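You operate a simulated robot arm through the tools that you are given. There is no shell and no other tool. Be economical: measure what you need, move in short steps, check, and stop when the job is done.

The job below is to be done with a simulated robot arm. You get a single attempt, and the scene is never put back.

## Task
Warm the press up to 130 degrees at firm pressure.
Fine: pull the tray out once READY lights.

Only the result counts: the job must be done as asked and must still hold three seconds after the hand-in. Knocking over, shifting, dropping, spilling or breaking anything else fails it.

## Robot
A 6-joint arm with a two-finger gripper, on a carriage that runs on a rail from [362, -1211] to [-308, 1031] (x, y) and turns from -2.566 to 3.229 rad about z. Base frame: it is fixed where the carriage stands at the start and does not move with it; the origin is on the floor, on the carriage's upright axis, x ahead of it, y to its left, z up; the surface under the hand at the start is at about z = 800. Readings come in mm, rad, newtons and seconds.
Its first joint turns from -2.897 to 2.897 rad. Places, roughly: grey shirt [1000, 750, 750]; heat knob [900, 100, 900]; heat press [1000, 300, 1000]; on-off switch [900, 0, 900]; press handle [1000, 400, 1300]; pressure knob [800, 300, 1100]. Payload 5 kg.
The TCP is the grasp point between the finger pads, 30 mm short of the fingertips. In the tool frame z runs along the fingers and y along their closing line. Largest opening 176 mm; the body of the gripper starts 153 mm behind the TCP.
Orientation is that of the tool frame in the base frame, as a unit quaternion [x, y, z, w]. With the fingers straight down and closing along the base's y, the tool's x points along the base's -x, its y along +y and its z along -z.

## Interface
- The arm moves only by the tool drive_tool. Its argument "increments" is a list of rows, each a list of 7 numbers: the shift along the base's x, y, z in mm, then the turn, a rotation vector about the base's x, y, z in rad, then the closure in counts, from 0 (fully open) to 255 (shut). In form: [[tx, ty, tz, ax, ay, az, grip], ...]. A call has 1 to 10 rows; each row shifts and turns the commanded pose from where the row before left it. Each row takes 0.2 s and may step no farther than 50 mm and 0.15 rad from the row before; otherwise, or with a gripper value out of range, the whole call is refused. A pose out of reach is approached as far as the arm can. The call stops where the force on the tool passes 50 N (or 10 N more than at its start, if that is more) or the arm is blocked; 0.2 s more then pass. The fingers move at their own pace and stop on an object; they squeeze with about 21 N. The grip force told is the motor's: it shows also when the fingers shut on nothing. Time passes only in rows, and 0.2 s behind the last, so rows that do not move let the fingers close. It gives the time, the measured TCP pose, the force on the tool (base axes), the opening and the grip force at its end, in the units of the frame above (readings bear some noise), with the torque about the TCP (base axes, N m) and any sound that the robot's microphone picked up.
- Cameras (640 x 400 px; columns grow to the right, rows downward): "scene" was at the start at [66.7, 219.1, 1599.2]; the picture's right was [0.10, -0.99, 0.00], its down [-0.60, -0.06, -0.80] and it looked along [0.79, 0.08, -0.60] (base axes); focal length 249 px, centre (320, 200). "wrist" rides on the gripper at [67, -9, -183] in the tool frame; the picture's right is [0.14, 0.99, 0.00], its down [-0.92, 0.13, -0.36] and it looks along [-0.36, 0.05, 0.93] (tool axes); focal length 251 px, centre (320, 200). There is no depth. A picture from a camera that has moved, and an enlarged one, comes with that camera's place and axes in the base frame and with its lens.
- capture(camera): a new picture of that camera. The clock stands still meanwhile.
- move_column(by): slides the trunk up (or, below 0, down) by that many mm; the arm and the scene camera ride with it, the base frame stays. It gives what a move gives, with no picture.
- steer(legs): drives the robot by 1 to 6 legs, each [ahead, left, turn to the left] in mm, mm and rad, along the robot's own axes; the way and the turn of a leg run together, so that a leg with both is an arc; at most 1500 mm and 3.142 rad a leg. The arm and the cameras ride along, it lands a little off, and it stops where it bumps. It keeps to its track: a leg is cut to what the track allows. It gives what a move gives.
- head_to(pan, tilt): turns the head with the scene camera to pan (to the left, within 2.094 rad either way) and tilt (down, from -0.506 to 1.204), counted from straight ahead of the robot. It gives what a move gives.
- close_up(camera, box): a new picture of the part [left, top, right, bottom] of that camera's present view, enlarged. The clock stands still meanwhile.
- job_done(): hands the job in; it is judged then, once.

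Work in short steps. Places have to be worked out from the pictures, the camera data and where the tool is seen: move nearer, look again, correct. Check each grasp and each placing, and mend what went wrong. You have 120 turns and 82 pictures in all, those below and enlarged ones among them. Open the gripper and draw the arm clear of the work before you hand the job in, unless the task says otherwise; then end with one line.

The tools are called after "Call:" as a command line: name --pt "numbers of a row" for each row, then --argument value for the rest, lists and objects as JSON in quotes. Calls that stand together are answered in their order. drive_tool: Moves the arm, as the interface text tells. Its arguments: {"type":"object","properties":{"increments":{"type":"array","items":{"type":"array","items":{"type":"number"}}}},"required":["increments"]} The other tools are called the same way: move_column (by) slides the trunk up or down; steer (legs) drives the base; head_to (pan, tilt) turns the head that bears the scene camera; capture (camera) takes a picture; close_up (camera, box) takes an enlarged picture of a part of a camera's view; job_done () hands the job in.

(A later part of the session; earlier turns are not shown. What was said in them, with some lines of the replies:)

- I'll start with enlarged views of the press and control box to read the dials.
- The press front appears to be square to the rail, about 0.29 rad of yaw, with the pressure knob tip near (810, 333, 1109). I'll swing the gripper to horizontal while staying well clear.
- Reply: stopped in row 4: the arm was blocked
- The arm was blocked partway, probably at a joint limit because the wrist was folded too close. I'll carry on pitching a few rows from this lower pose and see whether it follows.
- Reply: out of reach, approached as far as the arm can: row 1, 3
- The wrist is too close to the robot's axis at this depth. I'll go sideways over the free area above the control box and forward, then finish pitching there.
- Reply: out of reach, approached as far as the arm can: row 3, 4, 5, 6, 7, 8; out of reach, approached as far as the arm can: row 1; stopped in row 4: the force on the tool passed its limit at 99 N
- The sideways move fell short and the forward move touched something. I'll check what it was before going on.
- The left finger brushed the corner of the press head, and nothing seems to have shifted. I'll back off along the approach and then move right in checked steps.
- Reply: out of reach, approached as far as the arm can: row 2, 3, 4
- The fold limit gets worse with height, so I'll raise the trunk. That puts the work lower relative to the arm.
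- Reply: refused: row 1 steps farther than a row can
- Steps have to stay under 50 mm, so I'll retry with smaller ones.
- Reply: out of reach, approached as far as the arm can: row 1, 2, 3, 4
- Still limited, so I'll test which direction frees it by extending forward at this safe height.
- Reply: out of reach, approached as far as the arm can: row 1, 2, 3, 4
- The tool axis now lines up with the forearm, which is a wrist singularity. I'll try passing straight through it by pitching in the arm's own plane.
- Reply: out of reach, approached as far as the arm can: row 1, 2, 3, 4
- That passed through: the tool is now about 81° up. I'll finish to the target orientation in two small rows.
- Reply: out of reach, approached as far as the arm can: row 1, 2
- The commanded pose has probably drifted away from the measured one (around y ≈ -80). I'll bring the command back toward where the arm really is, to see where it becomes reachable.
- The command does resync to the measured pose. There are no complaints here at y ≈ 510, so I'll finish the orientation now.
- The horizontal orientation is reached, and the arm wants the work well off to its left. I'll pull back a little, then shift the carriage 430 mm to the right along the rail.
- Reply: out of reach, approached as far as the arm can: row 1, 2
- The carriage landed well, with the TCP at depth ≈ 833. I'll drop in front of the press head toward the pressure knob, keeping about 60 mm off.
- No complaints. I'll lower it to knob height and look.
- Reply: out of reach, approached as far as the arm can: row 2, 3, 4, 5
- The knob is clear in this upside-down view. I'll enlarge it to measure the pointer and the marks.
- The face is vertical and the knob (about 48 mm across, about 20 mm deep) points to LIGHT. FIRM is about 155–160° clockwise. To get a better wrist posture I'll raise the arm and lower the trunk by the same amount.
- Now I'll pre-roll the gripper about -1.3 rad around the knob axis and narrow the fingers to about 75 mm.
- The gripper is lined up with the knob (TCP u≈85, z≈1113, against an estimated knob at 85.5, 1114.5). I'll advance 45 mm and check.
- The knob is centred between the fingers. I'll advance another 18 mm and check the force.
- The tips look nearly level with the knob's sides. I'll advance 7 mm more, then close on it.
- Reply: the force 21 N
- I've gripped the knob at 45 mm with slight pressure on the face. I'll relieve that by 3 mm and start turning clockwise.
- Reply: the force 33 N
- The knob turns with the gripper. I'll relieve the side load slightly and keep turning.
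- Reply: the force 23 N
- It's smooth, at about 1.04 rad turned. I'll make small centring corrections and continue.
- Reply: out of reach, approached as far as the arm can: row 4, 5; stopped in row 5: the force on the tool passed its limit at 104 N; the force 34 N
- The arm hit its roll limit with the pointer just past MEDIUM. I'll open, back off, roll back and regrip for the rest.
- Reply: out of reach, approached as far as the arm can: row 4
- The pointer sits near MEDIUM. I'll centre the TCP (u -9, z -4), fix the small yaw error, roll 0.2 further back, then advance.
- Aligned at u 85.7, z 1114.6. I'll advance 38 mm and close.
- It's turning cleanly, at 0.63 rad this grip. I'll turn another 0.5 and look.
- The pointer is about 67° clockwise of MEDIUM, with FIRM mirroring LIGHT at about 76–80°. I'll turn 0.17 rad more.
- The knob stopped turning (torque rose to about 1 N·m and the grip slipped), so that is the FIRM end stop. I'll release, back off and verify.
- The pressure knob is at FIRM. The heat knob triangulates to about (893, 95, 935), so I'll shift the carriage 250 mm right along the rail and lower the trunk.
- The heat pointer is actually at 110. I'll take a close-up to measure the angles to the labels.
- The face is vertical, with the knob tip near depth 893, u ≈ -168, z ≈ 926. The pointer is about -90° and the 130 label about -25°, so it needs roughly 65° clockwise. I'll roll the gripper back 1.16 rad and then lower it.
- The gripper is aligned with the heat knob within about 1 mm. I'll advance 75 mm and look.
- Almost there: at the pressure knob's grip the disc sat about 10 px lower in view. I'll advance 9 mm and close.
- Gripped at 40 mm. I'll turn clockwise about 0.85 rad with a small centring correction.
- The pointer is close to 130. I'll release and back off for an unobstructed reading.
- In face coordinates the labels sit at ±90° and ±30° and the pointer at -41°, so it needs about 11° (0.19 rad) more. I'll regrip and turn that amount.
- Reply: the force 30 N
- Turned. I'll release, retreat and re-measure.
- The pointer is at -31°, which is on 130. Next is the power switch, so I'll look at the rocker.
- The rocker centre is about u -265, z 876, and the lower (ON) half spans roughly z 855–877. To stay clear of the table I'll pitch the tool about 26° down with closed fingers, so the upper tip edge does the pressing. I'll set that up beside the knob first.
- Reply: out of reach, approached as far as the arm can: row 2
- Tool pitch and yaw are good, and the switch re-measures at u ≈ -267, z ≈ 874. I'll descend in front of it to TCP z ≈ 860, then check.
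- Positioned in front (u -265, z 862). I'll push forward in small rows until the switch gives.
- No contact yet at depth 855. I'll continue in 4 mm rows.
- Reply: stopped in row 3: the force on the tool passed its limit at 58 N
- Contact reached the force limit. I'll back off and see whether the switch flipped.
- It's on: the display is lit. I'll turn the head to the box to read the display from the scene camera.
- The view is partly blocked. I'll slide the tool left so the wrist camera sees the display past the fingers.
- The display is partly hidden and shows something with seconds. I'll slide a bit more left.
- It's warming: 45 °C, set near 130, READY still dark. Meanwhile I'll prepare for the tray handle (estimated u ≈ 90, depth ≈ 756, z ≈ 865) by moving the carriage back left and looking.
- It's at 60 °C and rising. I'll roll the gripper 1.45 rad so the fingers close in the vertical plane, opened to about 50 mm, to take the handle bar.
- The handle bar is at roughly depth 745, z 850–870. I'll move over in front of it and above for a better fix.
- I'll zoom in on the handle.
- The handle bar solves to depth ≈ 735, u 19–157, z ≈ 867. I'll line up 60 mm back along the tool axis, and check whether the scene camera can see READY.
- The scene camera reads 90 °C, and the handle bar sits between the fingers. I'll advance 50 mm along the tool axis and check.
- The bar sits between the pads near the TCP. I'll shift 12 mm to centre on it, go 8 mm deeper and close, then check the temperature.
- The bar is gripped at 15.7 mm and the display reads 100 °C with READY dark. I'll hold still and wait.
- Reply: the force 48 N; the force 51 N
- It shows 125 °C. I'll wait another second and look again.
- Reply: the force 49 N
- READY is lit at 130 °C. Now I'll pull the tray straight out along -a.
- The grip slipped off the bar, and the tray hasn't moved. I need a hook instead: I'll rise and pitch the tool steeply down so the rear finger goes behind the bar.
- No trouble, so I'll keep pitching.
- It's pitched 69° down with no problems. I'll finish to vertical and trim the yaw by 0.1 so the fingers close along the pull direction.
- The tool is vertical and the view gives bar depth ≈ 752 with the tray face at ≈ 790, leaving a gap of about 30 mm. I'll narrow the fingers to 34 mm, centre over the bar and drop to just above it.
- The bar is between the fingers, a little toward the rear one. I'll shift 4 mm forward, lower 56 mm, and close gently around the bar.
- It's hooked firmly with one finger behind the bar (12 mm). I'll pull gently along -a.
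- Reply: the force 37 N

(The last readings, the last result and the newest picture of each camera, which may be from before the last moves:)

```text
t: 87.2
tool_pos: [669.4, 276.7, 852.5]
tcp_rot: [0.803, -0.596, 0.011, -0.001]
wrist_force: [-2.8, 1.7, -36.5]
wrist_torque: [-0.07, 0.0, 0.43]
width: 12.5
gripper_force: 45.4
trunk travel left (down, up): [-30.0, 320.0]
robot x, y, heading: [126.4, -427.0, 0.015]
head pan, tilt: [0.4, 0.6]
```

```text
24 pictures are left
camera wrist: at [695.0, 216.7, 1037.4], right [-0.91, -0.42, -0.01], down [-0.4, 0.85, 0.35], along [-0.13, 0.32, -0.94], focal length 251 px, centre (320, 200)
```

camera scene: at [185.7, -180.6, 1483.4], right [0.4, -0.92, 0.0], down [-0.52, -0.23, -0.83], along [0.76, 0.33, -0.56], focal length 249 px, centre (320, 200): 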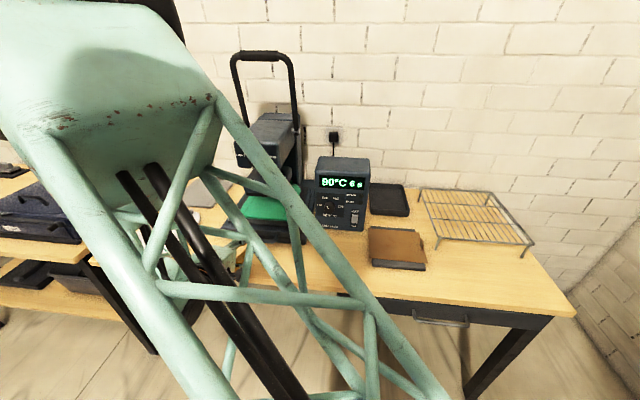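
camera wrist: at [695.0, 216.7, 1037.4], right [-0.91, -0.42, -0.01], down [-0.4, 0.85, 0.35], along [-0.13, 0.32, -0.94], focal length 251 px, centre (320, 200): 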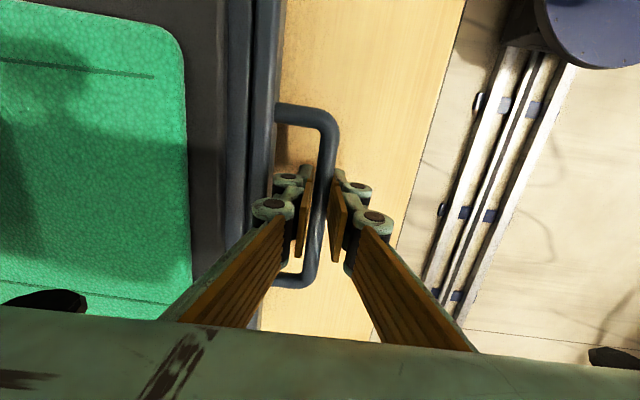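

The tray handle follows. Before pulling further I'll check that only the tray moves, and ease the vertical load.

Call:
drive_tool --pt "-4.8 -1.4 -1.5 0 0 0 255" --pt "-7.7 -2.3 0 0 0 0 255" --pt "-7.7 -2.3 0 0 0 0 255" --pt "-7.7 -2.3 0 0 0 0 255"

Call:
close_up --camera "scene" --box '[180, 100, 400, 260]'

```text
t: 88.2
tool_pos: [642.3, 267.5, 853.2]
tcp_rot: [0.803, -0.596, 0.011, -0.003]
wrist_force: [2.1, -10.6, -7.8]
wrist_torque: [-0.52, -0.14, 0.57]
width: 12.0
gripper_force: 44.4
trunk travel left (down, up): [-30.0, 320.0]
robot x, y, heading: [125.2, -424.1, 0.014]
head pan, tilt: [0.4, 0.6]
```

```text
2.50 times, centred on (290, 180) of scene
camera zoom: at [186.3, -181.0, 1483.5], right [0.4, -0.92, 0.0], down [-0.52, -0.23, -0.82], along [0.76, 0.33, -0.57], focal length 623 px, centre (395, 250)
```

zoom: 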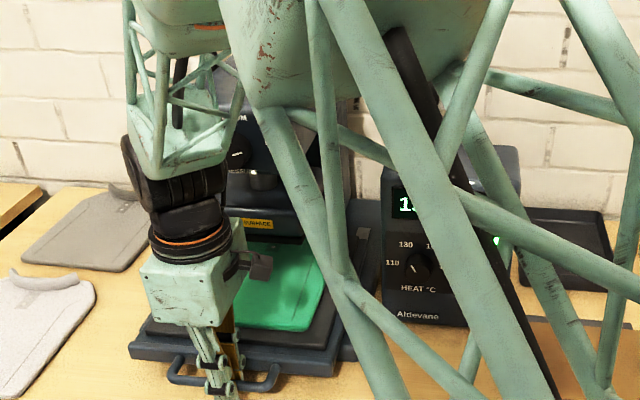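

Only the tray slides and the base stays put, about 63 mm out so far. I'll keep pulling.

Call:
drive_tool --pt "-7.7 -2.3 0 0 0 0 255" --pt "-9.6 -2.9 0 0 0 0 255" --pt "-9.6 -2.9 0 0 0 0 255" --pt "-9.6 -2.9 0 0 0 0 255" --pt "-9.6 -2.9 0 0 0 0 255" --pt "-9.6 -2.9 0 0 0 0 255"

Call:
capture --camera "wrist"

```text
t: 89.6
tool_pos: [583.6, 249.8, 852.4]
tcp_rot: [0.803, -0.596, 0.01, -0.005]
wrist_force: [1.1, -8.7, -4.4]
wrist_torque: [-0.03, -0.02, 0.55]
width: 12.1
gripper_force: 45.0
trunk travel left (down, up): [-30.0, 320.0]
robot x, y, heading: [127.3, -425.0, 0.015]
head pan, tilt: [0.4, 0.6]
```

```text
22 pictures are left
camera wrist: at [608.5, 190.5, 1037.4], right [-0.91, -0.42, -0.02], down [-0.4, 0.85, 0.35], along [-0.13, 0.32, -0.94], focal length 251 px, centre (320, 200)
```

wrist: 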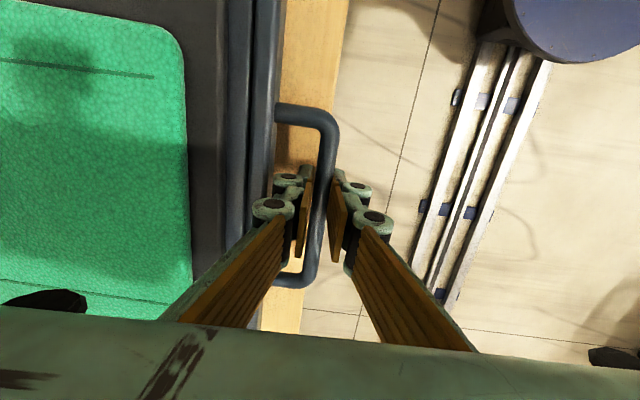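

About 125 mm out and smooth. I'll continue in small rows, watching the force for the end of travel.

Call:
drive_tool --pt "-7.7 -2.3 0 0 0 0 255" --pt "-7.7 -2.3 0 0 0 0 255" --pt "-7.7 -2.3 0 0 0 0 255" --pt "-7.7 -2.3 0 0 0 0 255" --pt "-7.7 -2.3 0 0 0 0 255" --pt "-7.7 -2.3 0 0 0 0 255"

Call:
close_up --camera "scene" --box '[160, 100, 400, 280]'

```text
t: 91.0
tool_pos: [539.0, 237.5, 852.2]
tcp_rot: [0.803, -0.596, 0.01, -0.004]
wrist_force: [0.9, -7.4, -5.9]
wrist_torque: [-0.17, -0.06, 0.57]
width: 12.2
gripper_force: 45.6
trunk travel left (down, up): [-30.0, 320.0]
robot x, y, heading: [125.7, -426.7, 0.01]
head pan, tilt: [0.4, 0.6]
```

```text
2.22 times, centred on (280, 190) of scene
camera zoom: at [186.0, -180.7, 1483.4], right [0.4, -0.92, 0.0], down [-0.52, -0.23, -0.82], along [0.76, 0.33, -0.57], focal length 554 px, centre (409, 222)
```

zoom: 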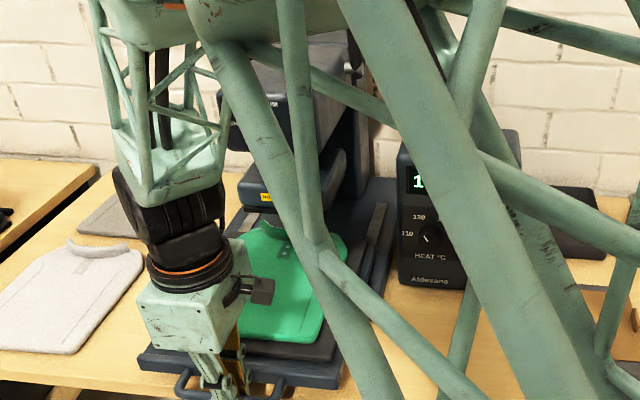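

171 mm out, and the platen is nearly clear of the head. I'll continue to the end stop in small rows.

Call:
drive_tool --pt "-5.7 -1.7 0 0 0 0 255" --pt "-5.7 -1.7 0 0 0 0 255" --pt "-5.7 -1.7 0 0 0 0 255" --pt "-5.7 -1.7 0 0 0 0 255" --pt "-5.7 -1.7 0 0 0 0 255" --pt "-5.7 -1.7 0 0 0 0 255" --pt "-5.7 -1.7 0 0 0 0 255"

```text
t: 92.6
tool_pos: [498.8, 224.9, 852.6]
tcp_rot: [0.803, -0.596, 0.009, -0.005]
wrist_force: [0.4, -1.2, 13.9]
wrist_torque: [-0.51, -0.18, 0.6]
width: 12.1
gripper_force: 45.3
trunk travel left (down, up): [-30.0, 320.0]
robot x, y, heading: [130.6, -425.0, 0.011]
head pan, tilt: [0.4, 0.6]
```

213 mm out with no stop yet. I'll look before pulling further.

Call:
close_up --camera "scene" --box '[160, 100, 400, 280]'

Call:
capture --camera "wrist"

```text
2.22 times, centred on (280, 190) of scene
camera zoom: at [185.5, -181.2, 1483.7], right [0.4, -0.92, 0.0], down [-0.52, -0.23, -0.83], along [0.76, 0.33, -0.56], focal length 554 px, centre (409, 222)
```

zoom: 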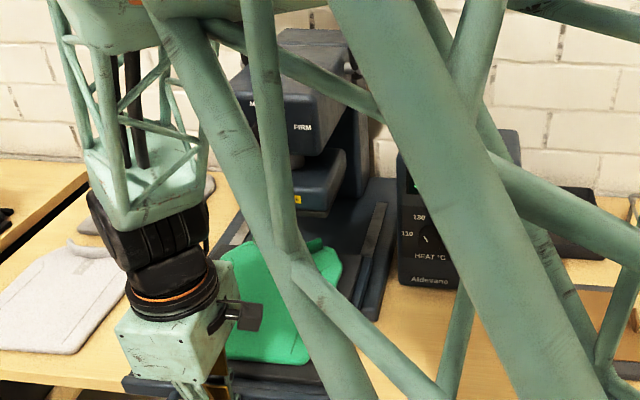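

```text
19 pictures are left
camera wrist: at [522.9, 164.7, 1037.3], right [-0.91, -0.42, -0.02], down [-0.4, 0.85, 0.35], along [-0.13, 0.32, -0.94], focal length 251 px, centre (320, 200)
```

wrist: 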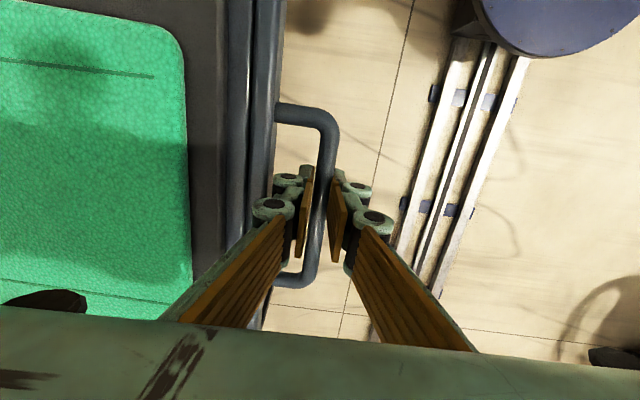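

The shirt platen is now clear of the head. I'll probe a bit further for the stop with small rows.

Call:
drive_tool --pt "-3.8 -1.1 -0.3 0 0 0 255" --pt "-3.8 -1.1 0 0 0 0 255" --pt "-3.8 -1.1 0 0 0 0 255" --pt "-3.8 -1.1 0 0 0 0 255" --pt "-3.8 -1.1 0 0 0 0 255" --pt "-3.8 -1.1 0 0 0 0 255" --pt "-3.8 -1.1 0 0 0 0 255"

```text
t: 94.2
tool_pos: [471.2, 216.7, 852.5]
tcp_rot: [0.803, -0.596, 0.011, -0.004]
wrist_force: [-0.2, -0.1, 21.4]
wrist_torque: [0.32, 0.1, 0.62]
width: 12.3
gripper_force: 45.4
trunk travel left (down, up): [-30.0, 320.0]
robot x, y, heading: [127.5, -425.9, 0.017]
head pan, tilt: [0.4, 0.6]
```

242 mm out and still free in the pull direction. I'll go a little further, easing the vertical load.

Call:
drive_tool --pt "-3.8 -1.1 0.7 0 0 0 255" --pt "-3.8 -1.1 0 0 0 0 255" --pt "-3.8 -1.1 0 0 0 0 255" --pt "-3.8 -1.1 0 0 0 0 255" --pt "-3.8 -1.1 0 0 0 0 255" --pt "-3.8 -1.1 0 0 0 0 255"

Call:
close_up --camera "scene" --box '[160, 100, 400, 280]'

```text
t: 95.6
tool_pos: [448.4, 209.1, 852.7]
tcp_rot: [0.803, -0.596, 0.01, -0.004]
wrist_force: [-0.2, -2.5, 15.3]
wrist_torque: [0.2, 0.04, 0.53]
width: 11.9
gripper_force: 45.4
trunk travel left (down, up): [-30.0, 320.0]
robot x, y, heading: [126.3, -423.5, 0.012]
head pan, tilt: [0.4, 0.6]
```

```text
2.22 times, centred on (280, 190) of scene
camera zoom: at [185.4, -181.2, 1483.4], right [0.4, -0.92, 0.0], down [-0.52, -0.23, -0.83], along [0.76, 0.33, -0.56], focal length 554 px, centre (409, 222)
```

zoom: 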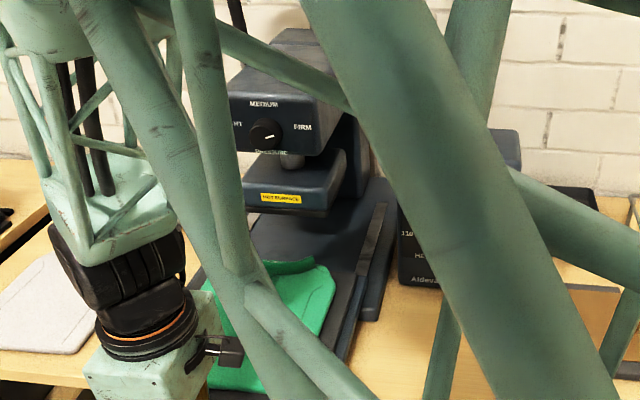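

266 mm out, and the press and base are still in place. I'll try a little further for the stop.

Call:
drive_tool --pt "-3.8 -1.1 0.4 0 0 0 255" --pt "-3.8 -1.1 0 0 0 0 255" --pt "-3.8 -1.1 0 0 0 0 255" --pt "-3.8 -1.1 0 0 0 0 255" --pt "-3.8 -1.1 0 0 0 0 255" --pt "-3.8 -1.1 0 0 0 0 255" --pt "-3.8 -1.1 0 0 0 0 255" --pt "-3.8 -1.1 0 0 0 0 255"

```text
t: 97.4
tool_pos: [419.5, 200.2, 854.4]
tcp_rot: [0.804, -0.595, 0.011, -0.003]
wrist_force: [-4.1, 10.6, -13.3]
wrist_torque: [0.47, 0.13, 0.52]
width: 12.1
gripper_force: 44.6
trunk travel left (down, up): [-30.0, 320.0]
robot x, y, heading: [132.6, -429.2, 0.015]
head pan, tilt: [0.4, 0.6]
```

297 mm out. I'll check the tray against the base from a wider view.

Call:
head_to --pan 0.75 --tilt 0.7

Call:
capture --camera "scene"

```text
t: 98.2
tool_pos: [419.1, 201.3, 853.5]
tcp_rot: [0.802, -0.597, 0.011, -0.002]
wrist_force: [-5.1, 12.4, -21.5]
wrist_torque: [-0.12, -0.04, 0.53]
width: 12.0
gripper_force: 44.8
trunk travel left (down, up): [-30.0, 320.0]
robot x, y, heading: [130.5, -426.4, 0.019]
head pan, tilt: [0.75, 0.7]
```

```text
17 pictures are left
camera scene: at [166.2, -156.1, 1474.4], right [0.69, -0.72, 0.0], down [-0.46, -0.45, -0.76], along [0.55, 0.53, -0.64], focal length 249 px, centre (320, 200)
```

scene: 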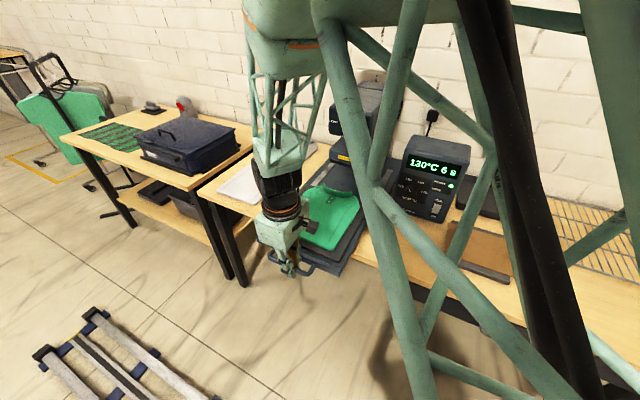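

The tray overhangs the table edge now. Before releasing I need to know it's held by its slide, so I'll test the vertical stiffness with a small lift.

Call:
drive_tool --pt "0 0 1.5 0 0 0 255" --pt "0 0 0 0 0 0 255"

Call:
drive_tool --pt "0 0 -3 0 0 0 255" --pt "0 0 0 0 0 0 255"

```text
t: 98.8
tool_pos: [419.5, 200.5, 853.2]
tcp_rot: [0.803, -0.596, 0.011, -0.003]
wrist_force: [-1.1, 9.8, -36.3]
wrist_torque: [0.02, 0.0, 0.48]
width: 12.2
gripper_force: 45.4
trunk travel left (down, up): [-30.0, 320.0]
robot x, y, heading: [128.1, -425.1, 0.012]
head pan, tilt: [0.75, 0.7]
```

```text
t: 99.4
tool_pos: [419.5, 200.9, 853.6]
tcp_rot: [0.803, -0.596, 0.011, -0.003]
wrist_force: [1.6, 0.2, 3.2]
wrist_torque: [-0.82, -0.27, 0.59]
width: 12.2
gripper_force: 45.5
trunk travel left (down, up): [-30.0, 320.0]
robot x, y, heading: [127.0, -430.1, 0.016]
head pan, tilt: [0.75, 0.7]
```

It's stiff both ways with no sag, so the slide holds the tray. I'll pull a little further for the end stop.

Call:
drive_tool --pt "-3.8 -1.1 0 0 0 0 255" --pt "-3.8 -1.1 0 0 0 0 255" --pt "-3.8 -1.1 0 0 0 0 255" --pt "-3.8 -1.1 0 0 0 0 255" --pt "-3.8 -1.1 0 0 0 0 255" --pt "-3.8 -1.1 0 0 0 0 255" --pt "-3.8 -1.1 0 0 0 0 255" --pt "-3.8 -1.1 0 0 0 0 255"

```text
t: 100.1
tool_pos: [414.9, 199.8, 852.0]
tcp_rot: [0.802, -0.597, 0.01, -0.008]
wrist_force: [9.0, -1.2, 5.7]
wrist_torque: [-0.43, -0.17, 0.96]
width: 12.4
gripper_force: 45.3
trunk travel left (down, up): [-30.0, 320.0]
robot x, y, heading: [127.4, -425.4, 0.004]
head pan, tilt: [0.75, 0.7]
stopped in row 3: the force on the tool passed its limit at 56 N (the readings are from after the stop); the commanded pose is now the measured one
```

That's the end stop, about 302 mm out: fully extended. I'll open a little to release the bar, rise straight up and check.

Call:
drive_tool --pt "0 0 0 0 0 0 206" --pt "0 0 0 0 0 0 206" --pt "0 0 0 0 0 0 206" --pt "0 0 25 0 0 0 206" --pt "0 0 35 0 0 0 206" --pt "0 0 45 0 0 0 206" --pt "0 0 45 0 0 0 206"

Call:
capture --camera "wrist"

```text
t: 101.9
tool_pos: [424.1, 190.6, 956.4]
tcp_rot: [0.794, -0.607, 0.019, 0.026]
wrist_force: [0.9, 0.4, -0.4]
wrist_torque: [-0.09, 0.08, 0.02]
width: 33.6
gripper_force: 0.1
trunk travel left (down, up): [-30.0, 320.0]
robot x, y, heading: [130.8, -426.0, 0.01]
head pan, tilt: [0.75, 0.7]
stopped in row 7: the arm was blocked; the commanded pose is now the measured one
```

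```text
16 pictures are left
camera wrist: at [451.1, 139.7, 1142.5], right [-0.92, -0.39, 0.03], down [-0.37, 0.88, 0.31], along [-0.14, 0.27, -0.95], focal length 251 px, centre (320, 200)
```

wrist: 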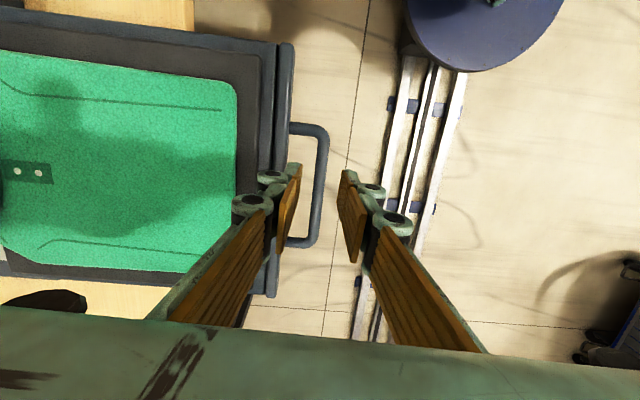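

Released cleanly, and the tray stays fully out. I'll shift the carriage right to draw the arm clear, then verify everything.

Call:
steer --legs '[[72, -240, 0]]'

Call:
head_to --pan 0.7 --tilt 0.6

Call:
capture --camera "scene"

```text
t: 103.8
tool_pos: [491.4, -50.1, 955.9]
tcp_rot: [0.796, -0.604, 0.02, 0.026]
wrist_force: [-0.3, 0.3, 0.4]
wrist_torque: [-0.07, 0.0, 0.0]
width: 33.8
gripper_force: 0.0
trunk travel left (down, up): [-30.0, 320.0]
robot x, y, heading: [201.5, -669.7, 0.015]
head pan, tilt: [0.75, 0.7]
```

```text
t: 104.4
tool_pos: [493.3, -50.6, 952.2]
tcp_rot: [0.795, -0.605, 0.019, 0.028]
wrist_force: [0.0, 0.5, 0.3]
wrist_torque: [-0.03, 0.03, 0.0]
width: 33.9
gripper_force: 0.0
trunk travel left (down, up): [-30.0, 320.0]
robot x, y, heading: [197.8, -668.4, 0.02]
head pan, tilt: [0.7, 0.6]
```

```text
15 pictures are left
camera scene: at [250.7, -406.2, 1490.6], right [0.57, -0.82, 0.0], down [-0.41, -0.28, -0.87], along [0.71, 0.5, -0.5], focal length 249 px, centre (320, 200)
```

scene: 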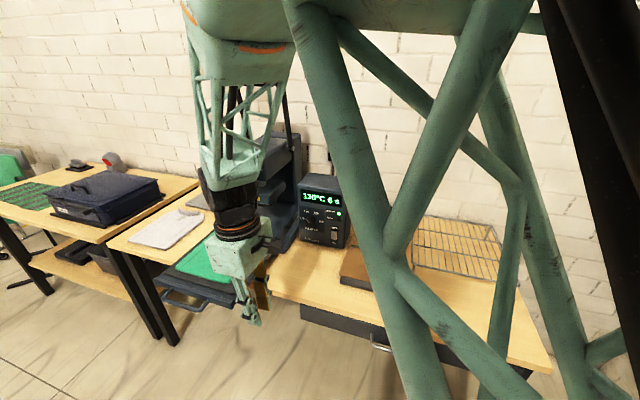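

Call:
close_up --camera "scene" --box '[250, 130, 370, 260]'

Call:
drive_tool --pt "0 0 0 0 0 0 0" --pt "0 0 0 0 0 0 0" --pt "0 0 0 0 0 0 0" --pt "0 0 0 0 0 0 0" --pt "0 0 0 0 0 0 0" --pt "0 0 0 0 0 0 0"

```text
3.08 times, centred on (310, 195) of scene
camera zoom: at [250.7, -406.2, 1490.6], right [0.57, -0.82, 0.0], down [-0.41, -0.28, -0.87], along [0.71, 0.5, -0.5], focal length 767 px, centre (351, 215)
```

zoom: 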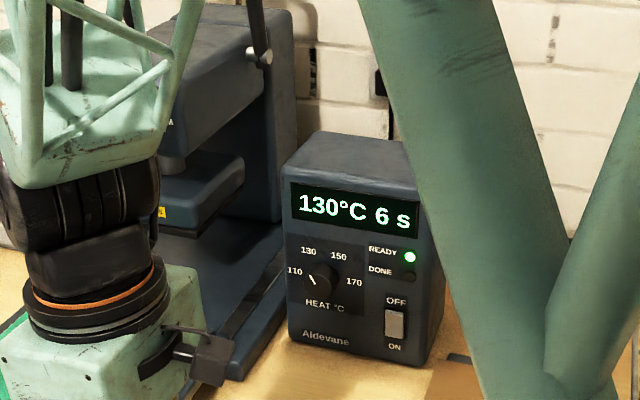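

```text
t: 105.8
tool_pos: [491.1, -51.2, 953.1]
tcp_rot: [0.796, -0.604, 0.019, 0.028]
wrist_force: [0.0, 0.2, -0.3]
wrist_torque: [-0.04, -0.03, -0.03]
width: 175.8
gripper_force: 0.1
trunk travel left (down, up): [-30.0, 320.0]
robot x, y, heading: [200.6, -667.6, 0.018]
head pan, tilt: [0.7, 0.6]
```

The display holds at 130 °C with READY lit, pressure is at FIRM, the tray is fully out, the gripper is open and the arm is clear. I'm handing the job in.

Call:
job_done

```text
The job is handed in.
```

The press is at 130 °C with pressure set to FIRM, and I pulled the tray out to its end stop after READY lit.
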